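You operate a simulated robot arm through the tools that you are given. There is no shell and no other tool.

You run a simulated robot arm. Do the job below in one go: nothing can be reset, and whatever is moved stays where it is left.

JOB
Take the steel insert marked "2" from the marked spot on the opener table and leave it on the top of the steel plates. Then take the grey pad on the marked spot on the opener table and put it away on the tool patch of the opener table. Then take the steel plug from the marked spot on the opener table and put it on top of the grey steel ring. Then take the yellow brush and put it on top of the blue steel ring. Then switch the brake paddle on. Then press the cart pump key to switch it off. Then put one of the blue springs from the plate of the turning stand on top of the green driver. Then fetch the filter cartridge with the smallest size on its label from the rigging table top and stand it on the silver cover plate there. The order counts. Set down upright: blue spring, filter cartridge. The brake paddle goes clockwise seen from above, to its stop.

Only the result counts: the job must be done as asked and must still hold three seconds after the hand-in. Knocking over, shifting, dropping, spilling or breaking anything else fails it. Lids that push on must go on centred and level and be pressed home; caps that screw on are set level and turned clockwise until they are tight.

ROBOT AND FRAMES
A 7-joint arm with a fingered hand on a trunk, on a base that moves. Base frame: it is fixed to the floor where the robot stands at the start and does not move with it; the origin is under the middle of the robot, x ahead of it, y to its left, z up. Lengths are in mm, angles in degrees, forces in N, time in s.
With the tool pointing down near the work surface it reaches from about 300 to 740 mm from the robot's upright axis, wherever it stands. Its first joint turns from -166.0 to 166.0 degrees. Places, roughly: blue spring [-750, 1000, 500]; blue steel ring (6x6x5 cm) [-1300, -800, 200]; brake paddle [-300, -2400, 800]; cart pump key [900, -900, 900]; cover plate [-1500, 1750, 750]; filter cartridge [-1750, 2000, 750]; green driver (5x5x8 cm) [-800, 1100, 400]; grey pad (6x6x5 cm) [700, -2500, 700]; grey steel ring (6x6x5 cm) [800, -2700, 700]; steel insert [750, -2750, 750]; steel plug [750, -2500, 750]; tool patch of the opener table [200, -2600, 700]; top of the steel plates [2400, -2900, 400]; yellow brush (3x3x15 cm) [100, -2700, 800]. Payload 4 kg.
The TCP is the grasp point between the finger pads, 26 mm short of the fingertips. In the tool frame z runs along the fingers and y along their closing line. The gripper opens to 132 mm; its body begins 73 mm behind the TCP. The gripper is a hand of 4 fingers: y runs from the thumb to the fingers, the wrist lies at [0, 0, -239] in the tool frame, and closing takes about 1.5 s.
Orientation is that of the tool frame in the base frame, as a unit quaternion [w, x, y, z]. With the fingers straight down and closing along the base's y, the tool's x points along the base's -x, its y along +y and its z along -z.

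CONTROLS
- The arm moves only by the tool servo_tool. Its argument "targets" is a list of rows, each a list of 2 entries, a list of its own where there are three numbers: the shift along the tool's x, y, z in m, then the turn, a rotation vector about the tool's x, y, z in degrees. In form: [[[dx, dy, dz], [wx, wy, wz]], ...]. A call has 1 to 20 rows; each row is the pose to reach, as a shift and turn from the pose commanded when the call began, along the tool's axes at that moment. "gripper" is the gripper command, from -1 (fully open) to 1 (shut), values between in proportion, set as the call begins (left out, the last holds). Each row takes 0.2 s and may step no farther than 50 mm and 8.6 degrees from the row before; otherwise, or with a gripper value out of range, the whole call is refused. Where a pose cannot be reached the arm comes as near as it can. A force on the tool above 40 N (or 10 N above the force at the start of the call, whichever is more), or a blocked arm, ends the call early, and 0.2 s more pass. Each finger travels about 72 mm/s and halts on what it meets, pressing with about 27 N; the grip force reading is that of the motor and also rises with nothing between the fingers. The clock runs only during rows and for 0.2 s after the last one: add rows that repeat a pose to give the fingers time. The reply holds the time, the measured pose of the TCP, the force on the tool along the base axes, the opening and the grip force, in the units named above and with some noise, with the torque about the TCP (base axes, N m) and any sound that the robot's microphone picked up.
- Cameras (640 x 400 px; columns grow to the right, rows downward): "scene" is now at [27.1, 148.2, 1411.5]; the picture's right is [-0.01, -1.00, 0.00], its down [-0.56, 0.00, -0.83] and it looks along [0.83, -0.01, -0.56] (base axes); focal length 258 px, centre (320, 200). "wrist" rides on the gripper at [68, 2, -97] in the tool frame; the picture's right is [-0.03, 1.00, 0.00], its down [-0.82, -0.02, -0.58] and it looks along [-0.58, -0.01, 0.82] (tool axes); focal length 270 px, centre (320, 200). There is no depth. A picture from a camera that has moved, and an enlarged one, comes with that camera's place and axes in the base frame and with its lens. The place of the scene camera against the robot may be out by one fixed shift of up to 25 mm in any direction.
- capture(camera): a new picture of that camera. No time passes.
- slide_trunk(by): slides the trunk up (or, below 0, down) by that many mm; the arm and the scene camera ride with it, the base frame stays. It gives what a move gives, with no picture.
- base_move(legs): drives the robot by 1 to 6 legs, each [ahead, turn to the left] in mm and degrees, along the robot's own axes; the way and the turn of a leg run together, so that a leg with both is an arc; at most 1500 mm and 180 degrees a leg. The arm and the cameras ride along, it lands a little off, and it stops where it bumps. It gives what a move gives.
- grasp_type(shape): the hand has 4 fingers and takes this shape, open, in about a second: jaw (thumb against the fingers, like two jaws); tri (thumb and two fingers); tip (a fingertip pinch); poke (one finger out to press); point (the index stretched); flat (the hand flat); cup (the hand cupped); fist (a fist). The gripper value then closes the fingers along that shape, each until it touches; the sizes above hold for jaw. It gives what a move gives, with no picture.
- head_to(pan, tilt): turns the head with the scene camera to pan (to the left, within 155 degrees either way) and tilt (down, from -29 to 69), counted from straight ahead of the robot. It gives what a move gives.
- zoom(camera, box): a new picture of the part [left, top, right, bottom] of that camera's present view, enlarged. No time passes.
- job_done(): hands the job in; it is judged then, once.

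Nothing tells you exact positions but the pictures and the camera data. Unless the task says otherwise, let go and move clear before handing in.

The tools are called after "Request:" as name(argument=value, ...) on one line, values as JSON. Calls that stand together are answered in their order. servo_tool: Moves the arm, as the interface text tells. Its arguments: {"type":"object","properties":{"targets":{"type":"array"},"gripper":{"type":"number"}},"required":["targets"]} The other tools are called the same way: slide_trunk (by) moves the trunk up or down; grasp_type (shape) gives the hand a shape; base_move (legs) drives the base; head_to (pan, tilt) turns the head that bears the scene camera; capture (camera) takes a picture; zoom (camera, box) takes an enlarged picture of a part of a camera's view; job_done () hands the job in.

At the start:

```text
time: 0.0
position: [488.8, 28.3, 1001.6]
tcp_rot: [0.001, -0.001, 1.0, 0.0]
force: [0.1, -0.8, -0.4]
moment: [-0.03, 0.04, 0.02]
width: 132.0
grip_force: 0.0
shape: jaw
trunk travel left (down, up): [-350.0, 240.0]
robot x, y, heading: [0.7, 0.3, -0.0]
head pan, tilt (commanded): [-0.5, 33.7]
```

scene: 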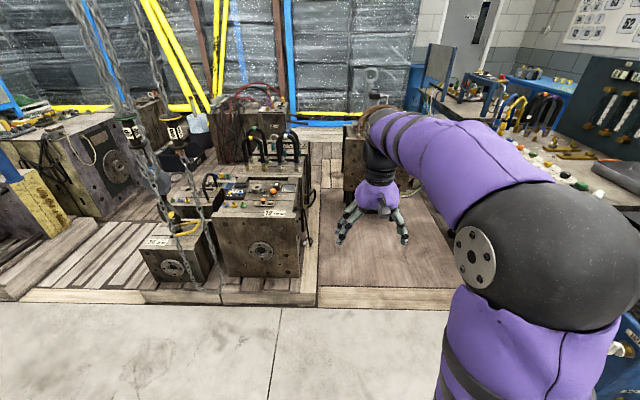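
wrist: 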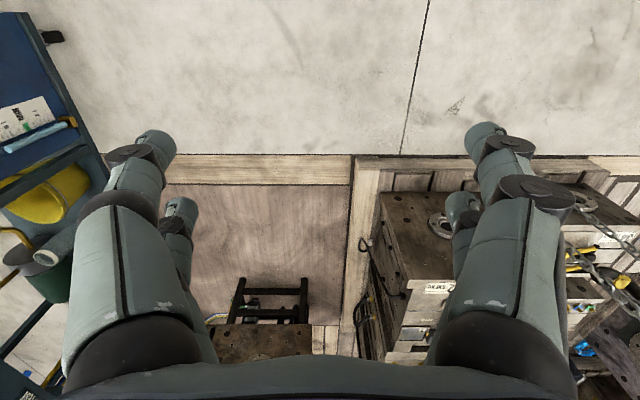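

I see a workshop with crates ahead and blue carts to the right; the opener table should be behind-right, around (700, -2600). I will look around with the head first.

Request:
head_to(pan=-45, tilt=20)

Request:
capture(camera="scene")

Request:
head_to(pan=-90, tilt=20)

Request:
capture(camera="scene")

Request:
head_to(pan=-140, tilt=20)

Request:
capture(camera="scene")

Request:
head_to(pan=60, tilt=20)

Request:
capture(camera="scene")

Request:
head_to(pan=125, tilt=20)

Request:
capture(camera="scene")

```text
time: 1.1
position: [490.0, 28.6, 1001.0]
tcp_rot: [0.0, 0.0, 1.0, 0.0]
force: [-0.3, 0.5, 0.2]
moment: [0.01, 0.02, 0.0]
width: 132.2
grip_force: 0.0
shape: jaw
trunk travel left (down, up): [-350.0, 240.0]
robot x, y, heading: [-0.1, 2.3, 0.0]
head pan, tilt (commanded): [-45.0, 20.0]
```

```text
taken
camera scene: at [4.3, 83.1, 1433.3], right [-0.71, -0.71, 0.0], down [-0.24, 0.24, -0.94], along [0.66, -0.66, -0.34], focal length 258 px, centre (320, 200)
```

scene: 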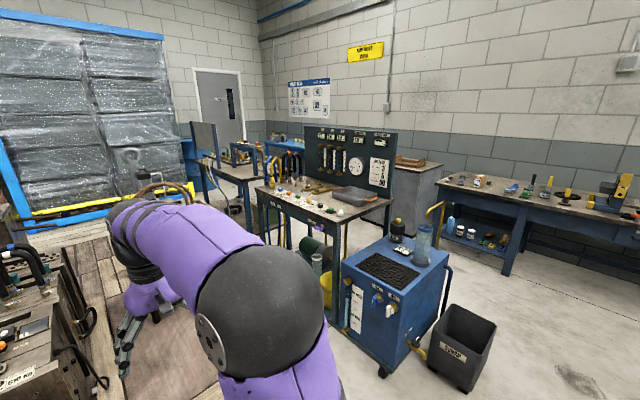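

```text
time: 2.2
position: [489.1, 28.6, 1002.4]
tcp_rot: [0.001, 0.0, 1.0, 0.0]
force: [0.0, -0.2, 0.1]
moment: [0.01, 0.02, 0.0]
width: 131.9
grip_force: 0.0
shape: jaw
trunk travel left (down, up): [-350.0, 240.0]
robot x, y, heading: [1.2, 0.5, -0.2]
head pan, tilt (commanded): [-90.0, 20.0]
```

```text
taken
camera scene: at [-61.5, 55.7, 1433.4], right [-1.0, 0.0, 0.0], down [0.0, 0.34, -0.94], along [0.0, -0.94, -0.34], focal length 258 px, centre (320, 200)
```

scene: 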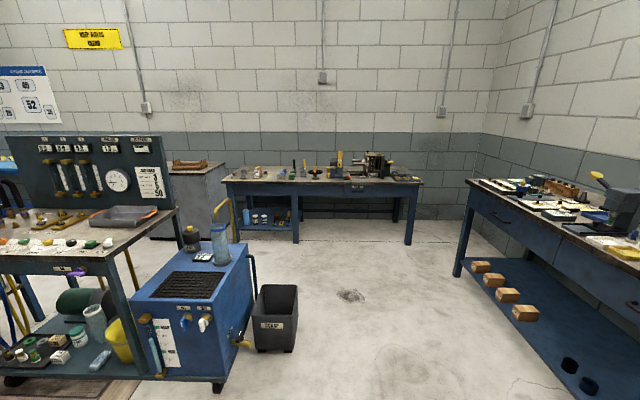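

```text
time: 3.4
position: [487.8, 29.5, 1001.1]
tcp_rot: [0.0, 0.0, 1.0, -0.001]
force: [0.2, -0.2, -1.0]
moment: [0.02, -0.02, -0.01]
width: 131.7
grip_force: 0.0
shape: jaw
trunk travel left (down, up): [-350.0, 240.0]
robot x, y, heading: [-0.7, 1.3, -0.1]
head pan, tilt (commanded): [-140.0, 20.0]
```

```text
taken
camera scene: at [-132.9, 89.0, 1433.4], right [-0.64, 0.77, 0.0], down [0.26, 0.22, -0.94], along [-0.72, -0.6, -0.34], focal length 258 px, centre (320, 200)
```

scene: 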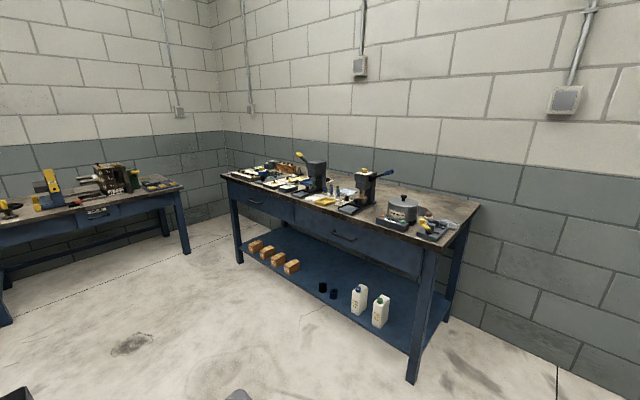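

```text
time: 6.3
position: [489.4, 28.0, 1002.4]
tcp_rot: [0.0, -0.001, 1.0, 0.0]
force: [1.1, 0.1, -0.1]
moment: [0.04, 0.0, 0.03]
width: 132.1
grip_force: 0.0
shape: jaw
trunk travel left (down, up): [-350.0, 240.0]
robot x, y, heading: [1.3, 1.3, 0.2]
head pan, tilt (commanded): [60.0, 20.0]
```

```text
taken
camera scene: at [-15.0, 229.5, 1433.4], right [0.87, -0.5, 0.0], down [-0.17, -0.3, -0.94], along [0.47, 0.81, -0.34], focal length 258 px, centre (320, 200)
```

scene: 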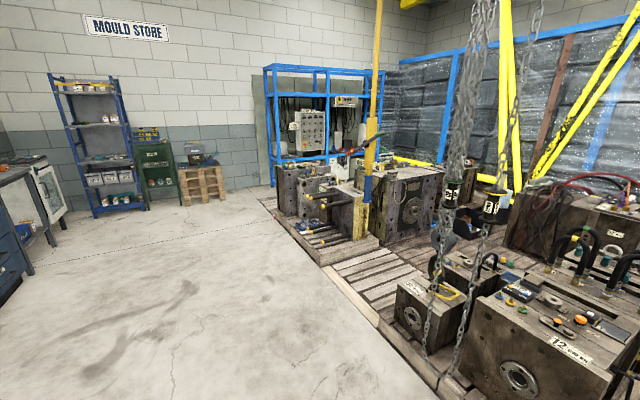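

```text
time: 7.7
position: [487.4, 28.5, 1001.0]
tcp_rot: [0.0, 0.001, 1.0, 0.0]
force: [-0.5, 0.6, -0.9]
moment: [-0.02, 0.02, -0.01]
width: 131.8
grip_force: 0.1
shape: jaw
trunk travel left (down, up): [-350.0, 240.0]
robot x, y, heading: [0.8, -4.5, 0.1]
head pan, tilt (commanded): [125.0, 20.0]
```

```text
taken
camera scene: at [-114.9, 225.2, 1433.4], right [0.82, 0.57, 0.0], down [0.2, -0.28, -0.94], along [-0.54, 0.77, -0.34], focal length 258 px, centre (320, 200)
```

scene: 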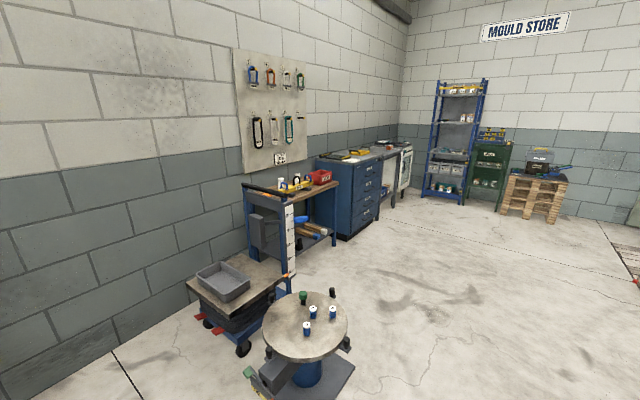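

The opener table is the one on the far wall to the right (about y = -2300). A bin stands near (200, -1200), so I'll drive around it by x ≈ -350 and look closer.

Request:
base_move(legs=[[0, -115], [700, 0], [0, 40], [500, 0]])

Request:
head_to(pan=0, tilt=25)

Request:
capture(camera="scene")

Request:
head_to(pan=45, tilt=25)

Request:
capture(camera="scene")

```text
time: 21.6
position: [-63.0, -1581.3, 1002.0]
tcp_rot: [0.0, 0.621, 0.784, 0.0]
force: [1.0, 0.5, -0.2]
moment: [-0.02, -0.03, -0.02]
width: 132.0
grip_force: 0.1
shape: jaw
trunk travel left (down, up): [-350.0, 240.0]
robot x, y, heading: [-202.6, -1111.0, -76.9]
head pan, tilt (commanded): [125.0, 20.0]
```

```text
time: 23.6
position: [-63.0, -1581.0, 1001.3]
tcp_rot: [0.0, 0.621, 0.784, 0.0]
force: [0.3, 0.5, 0.3]
moment: [0.02, -0.01, -0.02]
width: 131.6
grip_force: 0.1
shape: jaw
trunk travel left (down, up): [-350.0, 240.0]
robot x, y, heading: [-201.6, -1109.7, -76.9]
head pan, tilt (commanded): [0.0, 25.0]
```

```text
taken
camera scene: at [-47.2, -1114.1, 1425.3], right [-0.97, -0.23, 0.0], down [-0.1, 0.41, -0.91], along [0.21, -0.88, -0.42], focal length 258 px, centre (320, 200)
```

scene: 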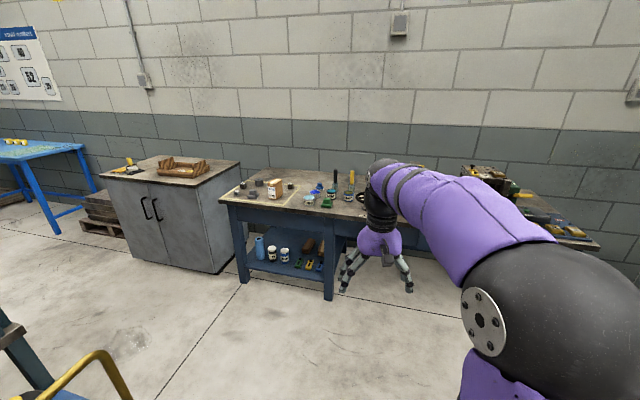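

```text
time: 24.7
position: [-64.0, -1582.2, 1000.9]
tcp_rot: [0.0, 0.622, 0.783, 0.0]
force: [0.0, 0.1, 0.9]
moment: [-0.01, 0.01, -0.02]
width: 132.1
grip_force: 0.0
shape: jaw
trunk travel left (down, up): [-350.0, 240.0]
robot x, y, heading: [-201.8, -1110.9, -77.1]
head pan, tilt (commanded): [45.0, 25.0]
```

```text
taken
camera scene: at [10.0, -1073.1, 1425.3], right [-0.53, -0.85, 0.0], down [-0.36, 0.22, -0.91], along [0.77, -0.48, -0.42], focal length 258 px, centre (320, 200)
```

scene: 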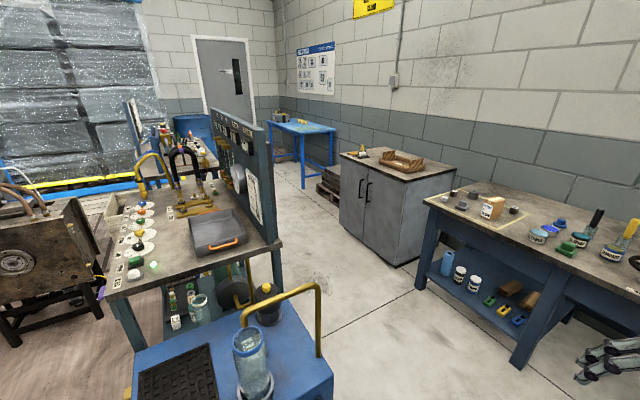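

The opener table is ahead-left; the steel plates are on a pallet beyond the grey cabinet. I'll zoom in on the table and the pallet.

Request:
zoom(camera="scene", box=[420, 160, 640, 300])

Request:
zoom(camera="scene", box=[260, 100, 440, 220])

Request:
zoom(camera="scene", box=[90, 180, 350, 400])

Request:
head_to(pan=0, tilt=25)

Request:
zoom(camera="scene", box=[210, 150, 390, 270])

Request:
head_to(pan=-30, tilt=25)

Request:
capture(camera="scene")

```text
2.86 times, centred on (530, 230) of scene
camera zoom: at [10.0, -1073.1, 1425.3], right [-0.53, -0.85, 0.0], down [-0.36, 0.22, -0.91], along [0.77, -0.48, -0.42], focal length 737 px, centre (-280, 114)
```

zoom: 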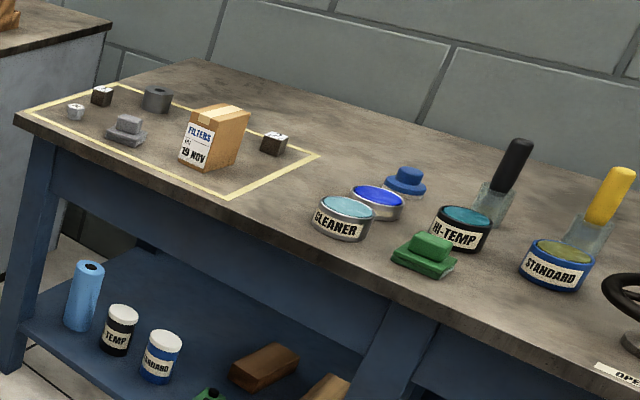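

```text
3.33 times, centred on (350, 160) of scene
camera zoom: at [10.0, -1073.1, 1425.3], right [-0.53, -0.85, 0.0], down [-0.36, 0.22, -0.91], along [0.77, -0.48, -0.42], focal length 860 px, centre (220, 333)
```

zoom: 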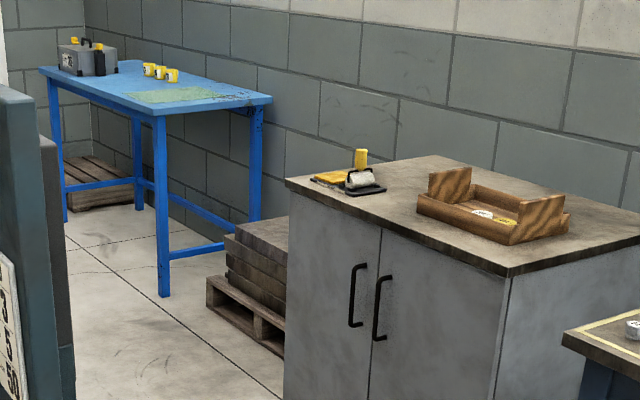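

```text
1.82 times, centred on (220, 290) of scene
camera zoom: at [10.0, -1073.1, 1425.3], right [-0.53, -0.85, 0.0], down [-0.36, 0.22, -0.91], along [0.77, -0.48, -0.42], focal length 469 px, centre (502, 36)
```

zoom: 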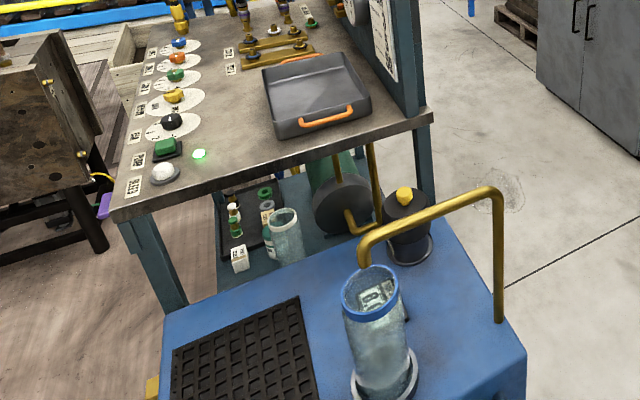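

```text
time: 25.9
position: [-63.4, -1582.5, 1001.4]
tcp_rot: [0.001, 0.621, 0.784, 0.0]
force: [-0.2, -0.4, 0.3]
moment: [0.01, 0.0, 0.01]
width: 131.9
grip_force: 0.0
shape: jaw
trunk travel left (down, up): [-350.0, 240.0]
robot x, y, heading: [-199.2, -1113.1, -76.9]
head pan, tilt (commanded): [0.0, 25.0]
```

```text
3.33 times, centred on (300, 210) of scene
camera zoom: at [-47.2, -1114.1, 1425.3], right [-0.97, -0.23, 0.0], down [-0.1, 0.41, -0.91], along [0.21, -0.88, -0.42], focal length 860 px, centre (387, 167)
```

zoom: 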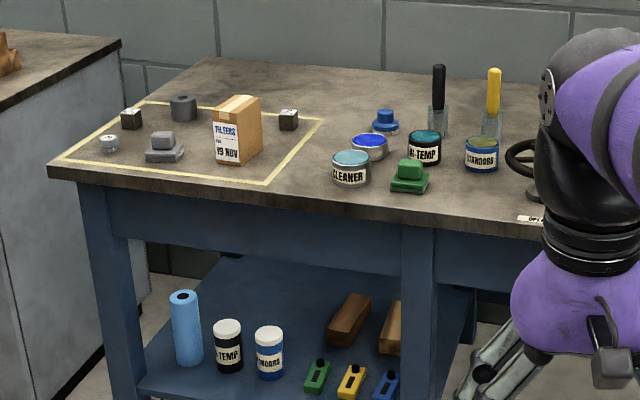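

```text
time: 26.8
position: [-62.3, -1581.4, 1002.2]
tcp_rot: [-0.001, 0.621, 0.784, -0.001]
force: [-0.5, -0.3, -0.3]
moment: [0.02, -0.01, 0.01]
width: 131.8
grip_force: 0.0
shape: jaw
trunk travel left (down, up): [-350.0, 240.0]
robot x, y, heading: [-200.2, -1116.1, -76.7]
head pan, tilt (commanded): [-30.0, 25.0]
```

```text
taken
camera scene: at [-94.9, -1112.6, 1425.3], right [-0.96, 0.29, 0.0], down [0.12, 0.4, -0.91], along [-0.26, -0.87, -0.42], focal length 258 px, centre (320, 200)
```

scene: 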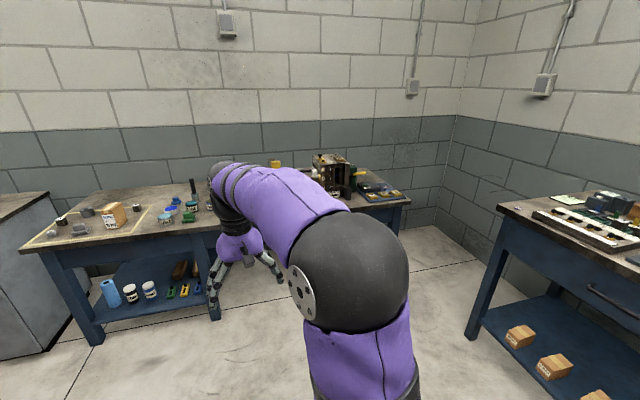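

The marked spot (yellow outline) is at the left end of the opener table, with the plug, pad, ring, cubes and a box. I'll drive to the front of that end, keeping clear of the cart.

Request:
head_to(pan=0, tilt=69)

Request:
capture(camera="scene")

Request:
head_to(pan=90, tilt=60)

Request:
capture(camera="scene")

```text
time: 27.9
position: [-63.2, -1581.7, 1002.1]
tcp_rot: [0.0, 0.621, 0.784, 0.0]
force: [-0.6, -0.4, -0.5]
moment: [0.0, 0.0, 0.03]
width: 131.7
grip_force: 0.0
shape: jaw
trunk travel left (down, up): [-350.0, 240.0]
robot x, y, heading: [-202.3, -1116.2, -77.0]
head pan, tilt (commanded): [0.0, 68.8]
```

```text
taken
camera scene: at [-55.5, -1078.9, 1365.9], right [-0.97, -0.23, 0.0], down [-0.21, 0.91, -0.36], along [0.08, -0.35, -0.93], focal length 258 px, centre (320, 200)
```

scene: 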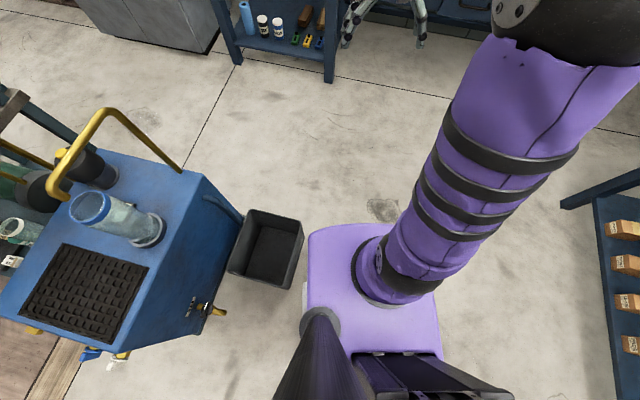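

```text
time: 29.6
position: [-63.3, -1582.0, 1002.4]
tcp_rot: [0.0, 0.621, 0.784, 0.0]
force: [-0.5, -0.7, 0.0]
moment: [0.0, 0.03, 0.01]
width: 131.8
grip_force: 0.0
shape: jaw
trunk travel left (down, up): [-350.0, 240.0]
robot x, y, heading: [-199.5, -1111.5, -76.8]
head pan, tilt (commanded): [90.0, 60.0]
```

```text
taken
camera scene: at [-3.3, -1009.3, 1375.2], right [0.23, -0.97, 0.0], down [-0.84, -0.2, -0.5], along [0.49, 0.11, -0.87], focal length 258 px, centre (320, 200)
```

scene: 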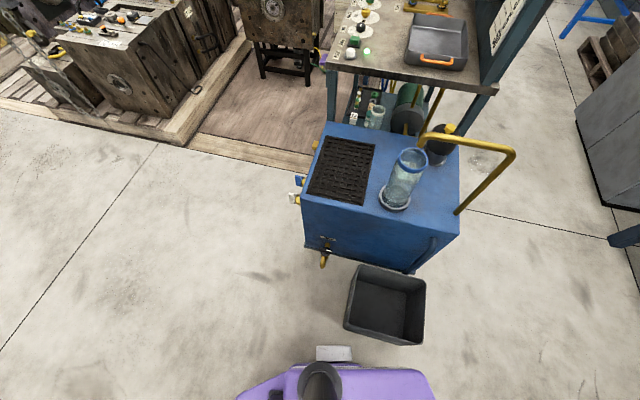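

The base is about 500 × 420 mm and the bin is just off the front-left corner. I'll turn right a bit, drive past, then turn along the table.

Request:
base_move(legs=[[0, -25], [680, 0], [0, 102], [900, 0]])

Request:
head_to(pan=-60, tilt=40)

Request:
capture(camera="scene")

```text
time: 43.7
position: [1040.6, -1761.2, 1000.9]
tcp_rot: [0.0, 0.001, 1.0, -0.001]
force: [0.5, 0.7, -0.9]
moment: [-0.04, -0.01, 0.0]
width: 132.0
grip_force: 0.0
shape: jaw
trunk travel left (down, up): [-350.0, 240.0]
robot x, y, heading: [551.9, -1789.2, -0.4]
head pan, tilt (commanded): [90.0, 60.0]
```

```text
time: 46.1
position: [1041.6, -1761.5, 1000.7]
tcp_rot: [0.001, 0.001, 1.0, 0.0]
force: [0.1, 0.2, 0.0]
moment: [0.0, 0.02, 0.01]
width: 131.7
grip_force: 0.2
shape: jaw
trunk travel left (down, up): [-350.0, 240.0]
robot x, y, heading: [550.6, -1786.5, -0.1]
head pan, tilt (commanded): [-60.0, 40.0]
```

```text
taken
camera scene: at [533.7, -1713.2, 1402.0], right [-0.87, -0.5, 0.0], down [-0.32, 0.56, -0.77], along [0.38, -0.66, -0.64], focal length 258 px, centre (320, 200)
```

scene: 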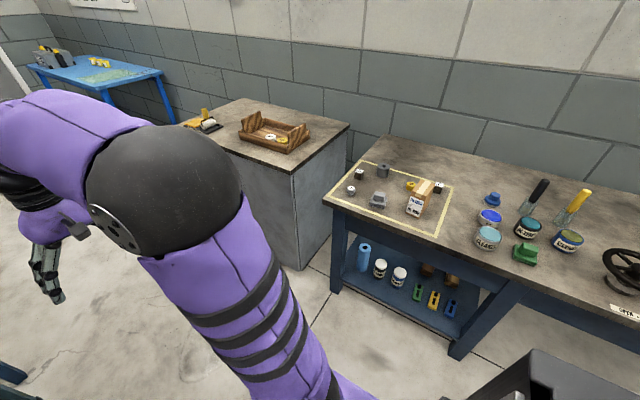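

Request:
zoom(camera="scene", box=[320, 145, 480, 245])

Request:
zoom(camera="scene", box=[460, 165, 640, 295])

Request:
zoom(camera="scene", box=[340, 155, 400, 205])

Request:
zoom(camera="scene", box=[400, 165, 460, 215])

```text
4.00 times, centred on (400, 195) of scene
camera zoom: at [533.7, -1713.2, 1402.0], right [-0.87, -0.5, 0.0], down [-0.32, 0.56, -0.77], along [0.38, -0.66, -0.64], focal length 1032 px, centre (0, 220)
```

zoom: 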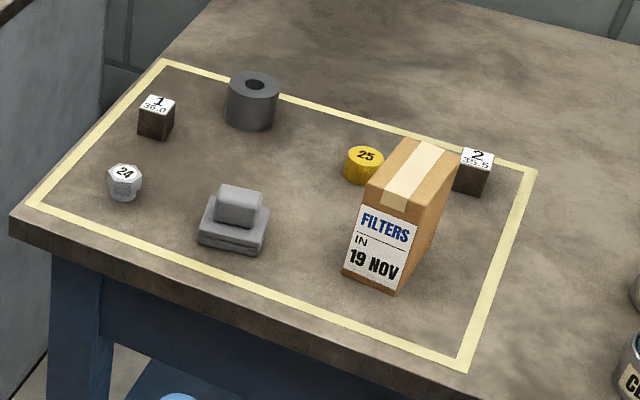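

```text
3.08 times, centred on (550, 230) of scene
camera zoom: at [533.7, -1713.2, 1402.0], right [-0.87, -0.5, 0.0], down [-0.32, 0.56, -0.77], along [0.38, -0.66, -0.64], focal length 793 px, centre (-388, 108)
```

zoom: 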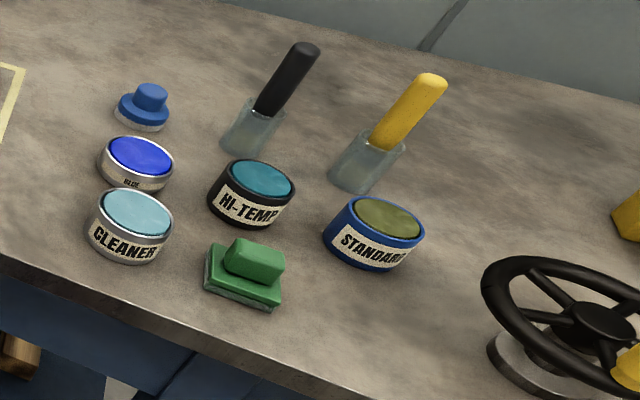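

```text
8.00 times, centred on (370, 180) of scene
camera zoom: at [533.7, -1713.2, 1402.0], right [-0.87, -0.5, 0.0], down [-0.32, 0.56, -0.77], along [0.38, -0.66, -0.64], focal length 2063 px, centre (-80, 360)
```

zoom: 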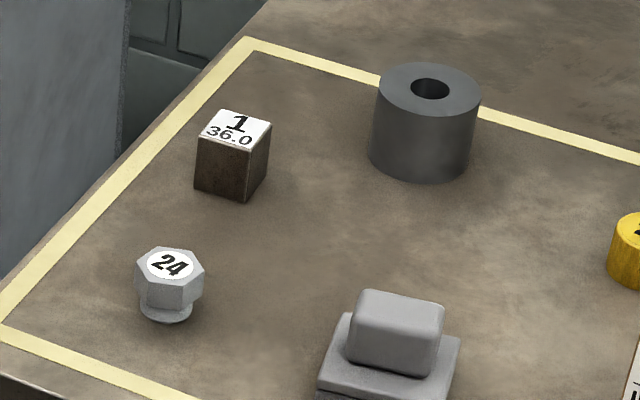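

```text
8.00 times, centred on (430, 190) of scene
camera zoom: at [533.7, -1713.2, 1402.0], right [-0.87, -0.5, 0.0], down [-0.32, 0.56, -0.77], along [0.38, -0.66, -0.64], focal length 2063 px, centre (-560, 280)
```

zoom: 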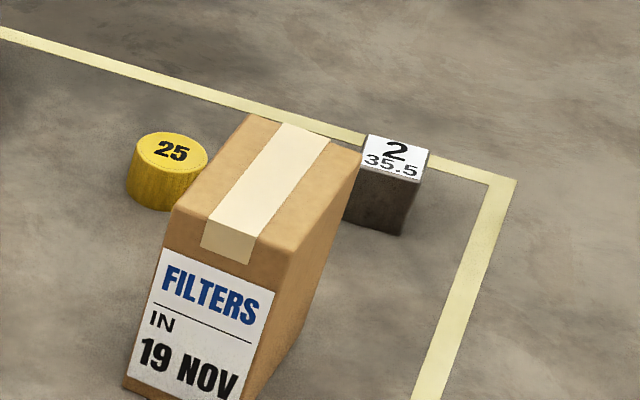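

I can see "2" (cube behind the FILTERS box), steel plug "24" (hex), the grey ring, and the grey pad in the marked spot. I'll turn to face the table and close in.

Request:
base_move(legs=[[0, -90], [270, 0]])

Request:
head_to(pan=0, tilt=50)

Request:
capture(camera="scene")

Request:
capture(camera="wrist")

```text
time: 48.6
position: [960.1, -2058.9, 1001.9]
tcp_rot: [-0.001, 0.317, 0.948, 0.0]
force: [0.5, -0.9, 0.3]
moment: [0.01, 0.03, 0.0]
width: 131.6
grip_force: 0.0
shape: jaw
trunk travel left (down, up): [-350.0, 240.0]
robot x, y, heading: [551.4, -1788.4, -36.6]
head pan, tilt (commanded): [-60.0, 40.0]
stopped in leg 1: the robot was blocked; the commanded pose is now the measured one
```

```text
time: 49.9
position: [960.3, -2058.4, 1001.6]
tcp_rot: [0.0, 0.318, 0.948, 0.0]
force: [-0.4, 0.7, 0.8]
moment: [0.03, -0.01, 0.02]
width: 131.7
grip_force: 0.1
shape: jaw
trunk travel left (down, up): [-350.0, 240.0]
robot x, y, heading: [556.0, -1789.7, -36.9]
head pan, tilt (commanded): [0.0, 50.0]
```

```text
taken
camera scene: at [656.6, -1680.9, 1387.8], right [-0.6, -0.8, 0.0], down [-0.61, 0.46, -0.64], along [0.51, -0.39, -0.77], focal length 258 px, centre (320, 200)
```

scene: 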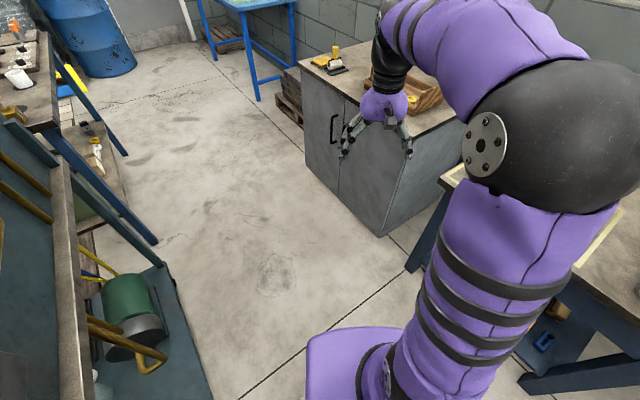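

```text
taken
camera wrist: at [905.5, -2016.4, 1098.5], right [0.62, 0.78, 0.0], down [0.64, -0.51, 0.58], along [0.45, -0.36, -0.82], focal length 270 px, centre (320, 200)
```

wrist: 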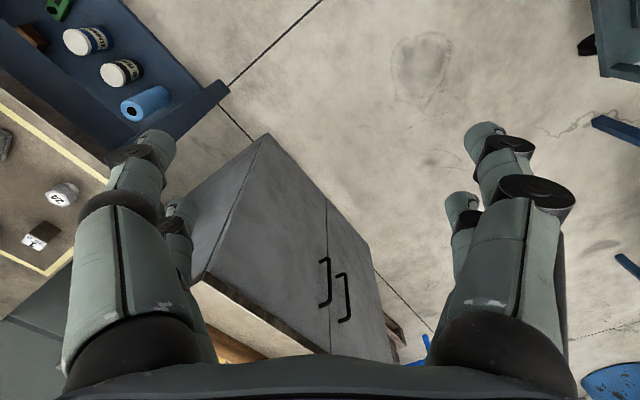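

The turn was blocked, probably by the cart behind my left. I'll look around behind before moving again.

Request:
head_to(pan=110, tilt=60)

Request:
capture(camera="scene")

Request:
head_to(pan=155, tilt=50)

Request:
capture(camera="scene")

Request:
head_to(pan=-100, tilt=60)

Request:
capture(camera="scene")

```text
time: 51.8
position: [959.3, -2060.4, 1000.8]
tcp_rot: [0.0, 0.318, 0.948, 0.0]
force: [1.2, -0.7, 0.9]
moment: [0.01, 0.0, -0.02]
width: 132.0
grip_force: 0.1
shape: jaw
trunk travel left (down, up): [-350.0, 240.0]
robot x, y, heading: [554.6, -1792.8, -36.8]
head pan, tilt (commanded): [110.0, 60.0]
```

```text
taken
camera scene: at [614.4, -1570.9, 1375.2], right [0.96, -0.29, 0.0], down [-0.25, -0.83, -0.5], along [0.14, 0.48, -0.87], focal length 258 px, centre (320, 200)
```

scene: 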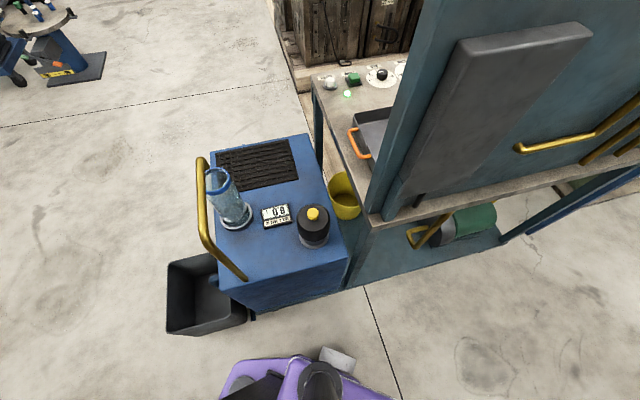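

```text
time: 52.9
position: [960.8, -2060.3, 1002.1]
tcp_rot: [0.0, 0.318, 0.948, 0.0]
force: [0.1, -0.1, 0.0]
moment: [-0.02, -0.02, 0.08]
width: 132.2
grip_force: 0.1
shape: jaw
trunk travel left (down, up): [-350.0, 240.0]
robot x, y, heading: [554.1, -1791.7, -36.9]
head pan, tilt (commanded): [154.7, 50.0]
```

```text
taken
camera scene: at [559.1, -1566.6, 1387.8], right [0.88, 0.47, 0.0], down [0.36, -0.68, -0.64], along [-0.3, 0.57, -0.77], focal length 258 px, centre (320, 200)
```

scene: 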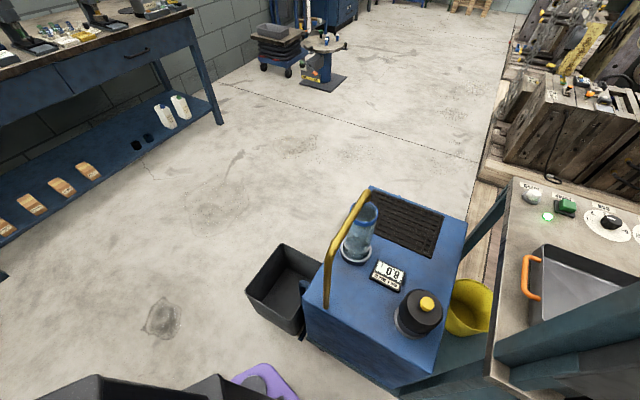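

```text
time: 56.5
position: [959.1, -2059.5, 1001.7]
tcp_rot: [-0.001, 0.317, 0.948, 0.0]
force: [-0.5, -0.3, -0.5]
moment: [0.02, 0.01, 0.0]
width: 131.8
grip_force: 0.0
shape: jaw
trunk travel left (down, up): [-350.0, 240.0]
robot x, y, heading: [554.2, -1788.1, -36.9]
head pan, tilt (commanded): [-100.0, 60.0]
```

```text
taken
camera scene: at [546.4, -1680.3, 1375.2], right [-0.68, 0.73, 0.0], down [0.63, 0.59, -0.5], along [-0.36, -0.34, -0.87], focal length 258 px, centre (320, 200)
```

scene: 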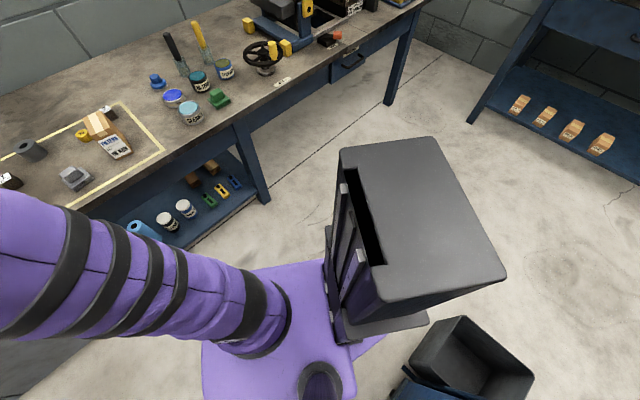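

The rear of the robot probably met the bin or cart. I'll go diagonally forward toward the table, then turn to face it with more room behind.

Request:
base_move(legs=[[190, 0], [0, -53]])

Request:
head_to(pan=0, tilt=50)

Request:
capture(camera="scene")

Request:
capture(camera="wrist")

```text
time: 60.6
position: [728.7, -2389.9, 1001.6]
tcp_rot: [0.0, 0.709, 0.705, 0.001]
force: [-0.6, 0.5, -0.7]
moment: [0.02, -0.01, -0.01]
width: 131.9
grip_force: 0.1
shape: jaw
trunk travel left (down, up): [-350.0, 240.0]
robot x, y, heading: [701.1, -1902.2, -90.0]
head pan, tilt (commanded): [-100.0, 60.0]
```

```text
time: 62.4
position: [728.7, -2389.3, 1001.3]
tcp_rot: [0.0, 0.709, 0.705, 0.0]
force: [0.5, 0.4, -0.6]
moment: [0.03, -0.03, 0.0]
width: 131.9
grip_force: 0.1
shape: jaw
trunk travel left (down, up): [-350.0, 240.0]
robot x, y, heading: [704.7, -1899.3, -89.9]
head pan, tilt (commanded): [0.0, 50.0]
```

```text
taken
camera scene: at [854.9, -1923.8, 1387.8], right [-1.0, 0.0, 0.0], down [0.0, 0.77, -0.64], along [0.0, -0.64, -0.77], focal length 258 px, centre (320, 200)
```

scene: 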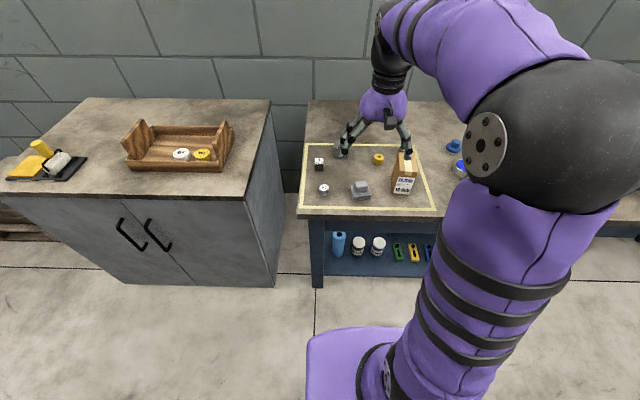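

```text
taken
camera wrist: at [730.8, -2320.8, 1098.5], right [1.0, -0.03, 0.0], down [-0.02, -0.82, 0.58], along [-0.02, -0.58, -0.82], focal length 270 px, centre (320, 200)
```

wrist: 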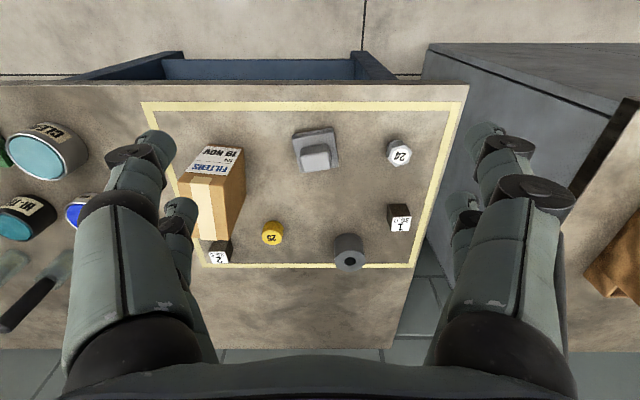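

The wrist camera sees the whole marked spot. I'll drive closer to the table to bring everything in reach.

Request:
base_move(legs=[[150, 0]])

Request:
capture(camera="wrist")

Request:
head_to(pan=-10, tilt=69)

Request:
capture(camera="scene")

```text
time: 63.8
position: [728.1, -2538.3, 1000.9]
tcp_rot: [0.0, 0.709, 0.705, 0.0]
force: [0.3, 0.5, 0.1]
moment: [-0.01, 0.03, -0.01]
width: 132.0
grip_force: 0.1
shape: jaw
trunk travel left (down, up): [-350.0, 240.0]
robot x, y, heading: [702.9, -2052.0, -90.2]
head pan, tilt (commanded): [0.0, 50.0]
```

```text
taken
camera wrist: at [730.6, -2469.6, 1098.5], right [1.0, -0.03, 0.0], down [-0.02, -0.82, 0.58], along [-0.02, -0.58, -0.82], focal length 270 px, centre (320, 200)
```

wrist: 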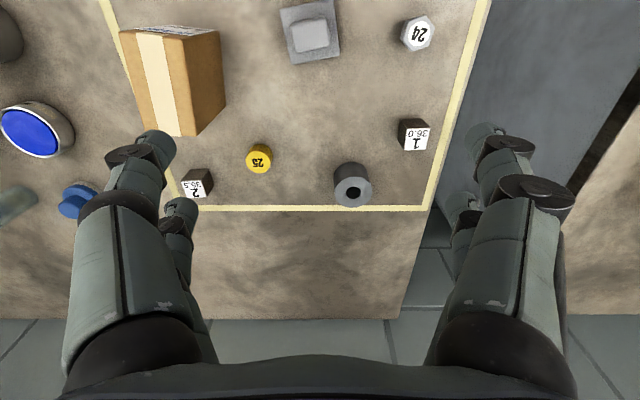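

```text
time: 64.6
position: [729.5, -2540.2, 1001.5]
tcp_rot: [-0.001, 0.708, 0.706, 0.001]
force: [-0.1, 0.5, -0.1]
moment: [0.02, 0.0, 0.04]
width: 131.8
grip_force: 0.1
shape: jaw
trunk travel left (down, up): [-350.0, 240.0]
robot x, y, heading: [702.9, -2049.7, -90.1]
head pan, tilt (commanded): [-10.0, 68.8]
```

```text
taken
camera scene: at [844.7, -2050.5, 1365.9], right [-0.98, 0.18, 0.0], down [0.16, 0.92, -0.36], along [-0.06, -0.36, -0.93], focal length 258 px, centre (320, 200)
```

scene: 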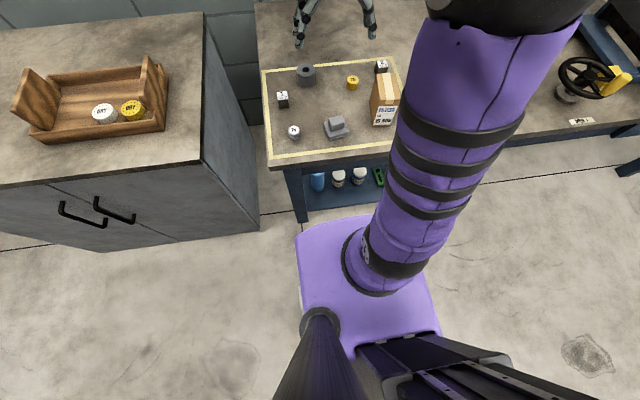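

Triangulating the marking gives a table height of about 726 mm. I'll zoom the wrist view on the insert and its neighbours.

Request:
zoom(camera="wrist", box=[100, 0, 290, 220])

Request:
zoom(camera="wrist", box=[270, 0, 470, 220])

Request:
zoom(camera="scene", box=[250, 30, 430, 170])

```text
1.82 times, centred on (195, 110) of wrist
camera zoom: at [730.6, -2469.6, 1098.4], right [1.0, -0.03, 0.0], down [-0.02, -0.82, 0.58], along [-0.02, -0.58, -0.82], focal length 491 px, centre (547, 364)
```

zoom: 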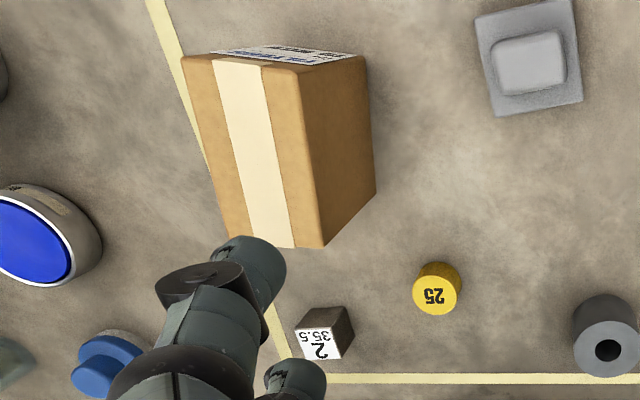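

```text
1.82 times, centred on (370, 110) of wrist
camera zoom: at [730.6, -2469.6, 1098.4], right [1.0, -0.03, 0.0], down [-0.02, -0.82, 0.58], along [-0.02, -0.58, -0.82], focal length 491 px, centre (229, 364)
```

zoom: 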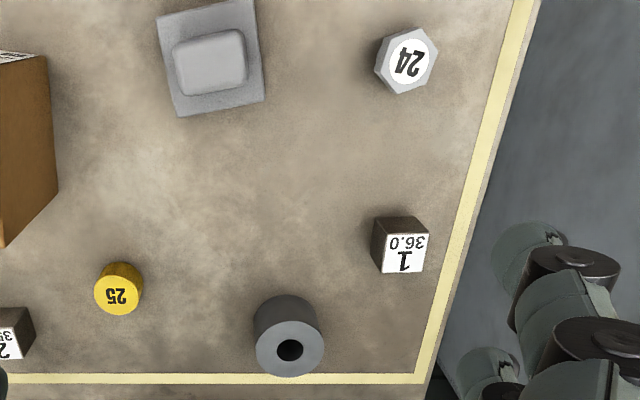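

```text
2.86 times, centred on (340, 100) of scene
camera zoom: at [844.7, -2050.5, 1365.9], right [-0.98, 0.18, 0.0], down [0.16, 0.92, -0.36], along [-0.06, -0.36, -0.93], focal length 737 px, centre (263, 486)
```

zoom: 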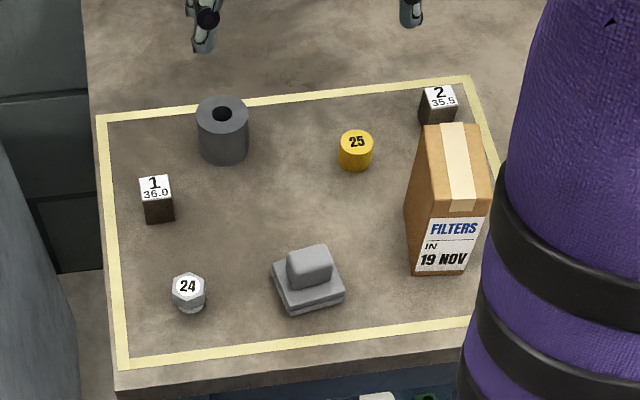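

The insert "2" top is near (537, -2684, 761), with the FILTERS box corner about 95 mm in front of it. I'll move above it with a partly closed hand and look again.

Request:
servo_tool(targets=[[[-0.025, -0.032, 0.0], [0, 0, 0]], [[-0.05, -0.064, 0.0], [0, 0, 0]], [[-0.075, -0.096, 0.02], [0, 0, 0]], [[-0.1, -0.128, 0.04], [0, 0, 0]], [[-0.125, -0.16, 0.06], [0, 0, 0]], [[-0.145, -0.191, 0.08], [0, 0, 0]], [[-0.145, -0.191, 0.1], [0, 0, 0]], [[-0.145, -0.191, 0.1], [0, 0, 0]]], gripper=-0.25)

Request:
capture(camera="wrist")

```text
time: 66.4
position: [537.5, -2681.7, 902.0]
tcp_rot: [-0.001, 0.708, 0.706, 0.0]
force: [-0.2, -0.6, 0.4]
moment: [-0.02, -0.05, -0.01]
width: 82.9
grip_force: 0.0
shape: jaw
trunk travel left (down, up): [-350.0, 240.0]
robot x, y, heading: [703.1, -2052.7, -90.3]
head pan, tilt (commanded): [-10.0, 68.8]
```

```text
taken
camera wrist: at [538.4, -2613.4, 997.4], right [1.0, -0.03, 0.0], down [-0.02, -0.82, 0.58], along [-0.02, -0.58, -0.82], focal length 270 px, centre (320, 200)
```

wrist: 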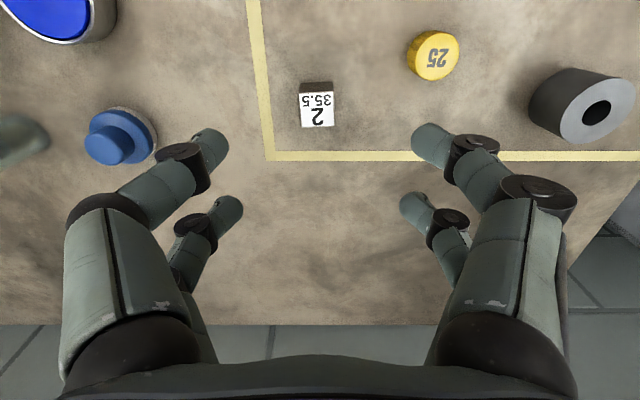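

The cube is about 30 mm and its top centre is at (535, -2685, 757). I'll come down over it in two steps.

Request:
servo_tool(targets=[[[-0.003, -0.003, 0.03], [0, 0, 0]], [[-0.003, -0.003, 0.06], [0, 0, 0]], [[-0.003, -0.003, 0.09], [0, 0, 0]], [[-0.003, -0.003, 0.115], [0, 0, 0]], [[-0.003, -0.003, 0.115], [0, 0, 0]]])

Request:
capture(camera="wrist")

```text
time: 67.6
position: [534.5, -2684.0, 788.0]
tcp_rot: [0.001, 0.709, 0.706, 0.001]
force: [-0.2, 0.0, 0.3]
moment: [0.0, 0.04, 0.03]
width: 82.8
grip_force: 0.0
shape: jaw
trunk travel left (down, up): [-350.0, 240.0]
robot x, y, heading: [703.1, -2048.7, -90.1]
head pan, tilt (commanded): [-10.0, 68.8]
```

```text
taken
camera wrist: at [535.5, -2615.8, 884.3], right [1.0, -0.03, 0.0], down [-0.02, -0.82, 0.58], along [-0.02, -0.58, -0.82], focal length 270 px, centre (320, 200)
```

wrist: 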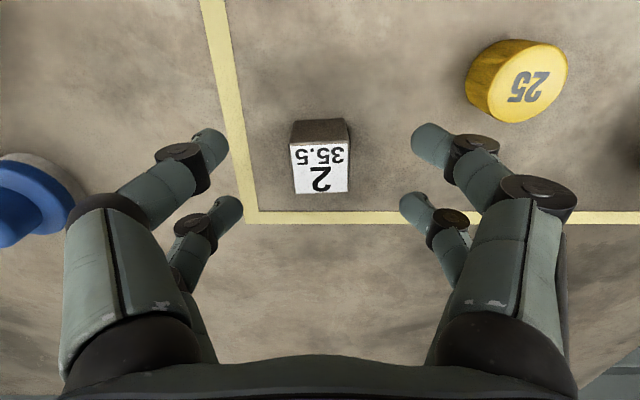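

Aligned on the cube. I'll lower to about z = 758 and close the hand.

Request:
servo_tool(targets=[[[-0.002, 0.0, 0.015], [0, 0, 0]], [[-0.002, 0.0, 0.025], [0, 0, 0]], [[-0.002, 0.0, 0.03], [0, 0, 0]], [[-0.002, 0.0, 0.03], [0, 0, 0]]])

Request:
servo_tool(targets=[[[0, 0, 0], [0, 0, 0]], [[0, 0, 0], [0, 0, 0]], [[0, 0, 0], [0, 0, 0]], [[0, 0, 0], [0, 0, 0]], [[0, 0, 0], [0, 0, 0]], [[0, 0, 0], [0, 0, 0]], [[0, 0, 0], [0, 0, 0]]], gripper=1)

Request:
capture(camera="wrist")

```text
time: 68.6
position: [534.8, -2686.2, 757.1]
tcp_rot: [0.0, 0.709, 0.705, 0.0]
force: [0.4, -0.5, -0.6]
moment: [-0.01, -0.02, 0.0]
width: 83.0
grip_force: 0.0
shape: jaw
trunk travel left (down, up): [-350.0, 240.0]
robot x, y, heading: [706.2, -2047.5, -90.1]
head pan, tilt (commanded): [-10.0, 68.8]
```

```text
time: 70.2
position: [535.0, -2686.8, 757.2]
tcp_rot: [0.0, 0.708, 0.706, -0.001]
force: [-0.7, 0.5, 0.3]
moment: [0.01, -0.03, 0.03]
width: 12.8
grip_force: 27.1
shape: jaw
trunk travel left (down, up): [-350.0, 240.0]
robot x, y, heading: [708.6, -2049.7, -90.1]
head pan, tilt (commanded): [-10.0, 68.8]
```

```text
taken
camera wrist: at [536.0, -2618.3, 854.2], right [1.0, -0.03, 0.0], down [-0.02, -0.82, 0.58], along [-0.02, -0.58, -0.82], focal length 270 px, centre (320, 200)
```

wrist: 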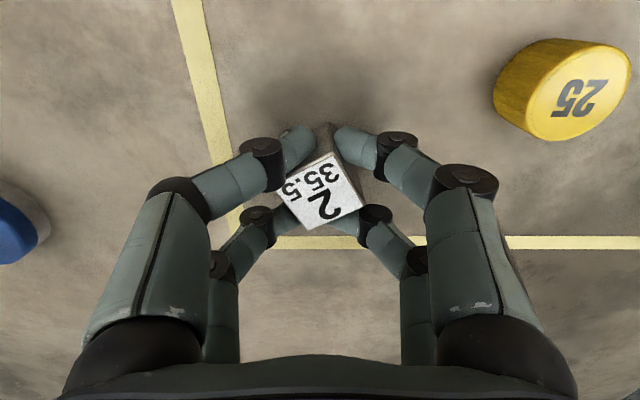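

The four fingertips straddled the small cube and twisted it, so this grip is poor. I'll reopen, rise, and try another hand shape.

Request:
servo_tool(targets=[[[0, 0, 0], [0, 0, 0]], [[0, 0, 0], [0, 0, 0]], [[0, 0, 0], [0, 0, 0]], [[0, 0, 0], [0, 0, 0]], [[0, 0, 0], [0, 0, 0]], [[0, 0, 0], [0, 0, 0]]], gripper=-0.25)

Request:
servo_tool(targets=[[[0, 0, -0.04], [0, 0, 0]], [[0, 0, -0.08], [0, 0, 0]], [[0, 0, -0.12], [0, 0, 0]], [[0, 0, -0.12], [0, 0, 0]]])

Request:
grasp_type(shape="tri")

Request:
capture(camera="wrist")

Request:
grasp_type(shape="tip")

Request:
capture(camera="wrist")

```text
time: 71.6
position: [534.9, -2687.6, 757.3]
tcp_rot: [0.0, 0.708, 0.706, 0.0]
force: [0.3, 0.1, -0.2]
moment: [0.0, 0.0, 0.01]
width: 82.4
grip_force: 0.0
shape: jaw
trunk travel left (down, up): [-350.0, 240.0]
robot x, y, heading: [704.8, -2048.1, -90.2]
head pan, tilt (commanded): [-10.0, 68.8]
```

```text
time: 72.6
position: [533.8, -2686.7, 878.6]
tcp_rot: [0.0, 0.709, 0.706, 0.0]
force: [-0.2, 0.3, -0.5]
moment: [-0.02, -0.01, 0.05]
width: 82.2
grip_force: 0.1
shape: jaw
trunk travel left (down, up): [-350.0, 240.0]
robot x, y, heading: [699.4, -2052.9, -90.3]
head pan, tilt (commanded): [-10.0, 68.8]
```

```text
time: 73.5
position: [533.1, -2686.3, 876.5]
tcp_rot: [0.0, 0.709, 0.705, 0.0]
force: [0.8, -0.2, -0.4]
moment: [0.01, -0.03, 0.0]
width: 132.2
grip_force: 0.1
shape: tri
trunk travel left (down, up): [-350.0, 240.0]
robot x, y, heading: [705.2, -2049.4, -90.2]
head pan, tilt (commanded): [-10.0, 68.8]
```

```text
taken
camera wrist: at [535.1, -2618.3, 973.7], right [1.0, -0.03, 0.0], down [-0.02, -0.82, 0.58], along [-0.02, -0.58, -0.82], focal length 270 px, centre (320, 200)
```

wrist: 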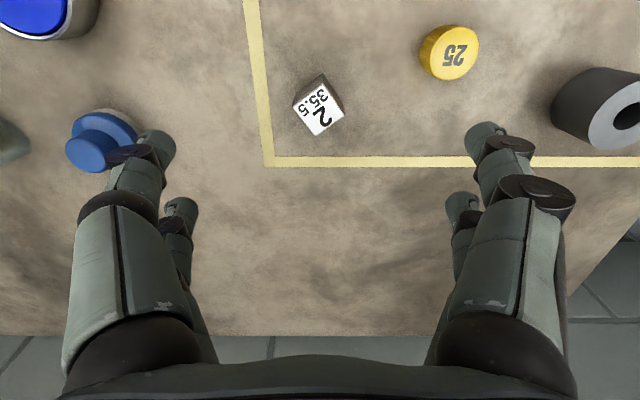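

```text
time: 74.4
position: [534.0, -2686.8, 877.1]
tcp_rot: [0.0, 0.709, 0.705, -0.001]
force: [-0.6, 0.4, -0.4]
moment: [-0.01, -0.02, -0.03]
width: 132.0
grip_force: 0.0
shape: tip
trunk travel left (down, up): [-350.0, 240.0]
robot x, y, heading: [705.4, -2053.9, -90.0]
head pan, tilt (commanded): [-10.0, 68.8]
```

```text
taken
camera wrist: at [535.1, -2618.3, 973.7], right [1.0, -0.03, 0.0], down [-0.02, -0.82, 0.58], along [-0.02, -0.58, -0.82], focal length 270 px, centre (320, 200)
```

wrist: 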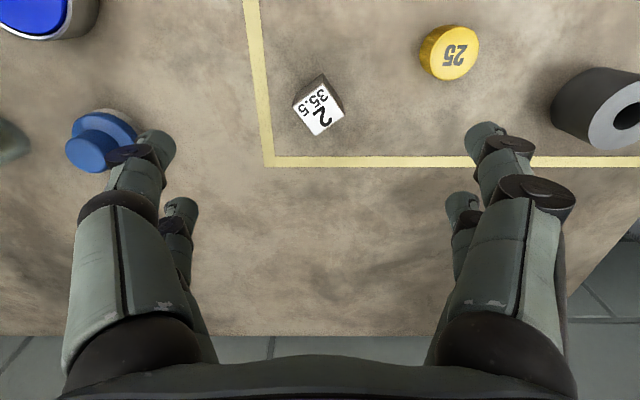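

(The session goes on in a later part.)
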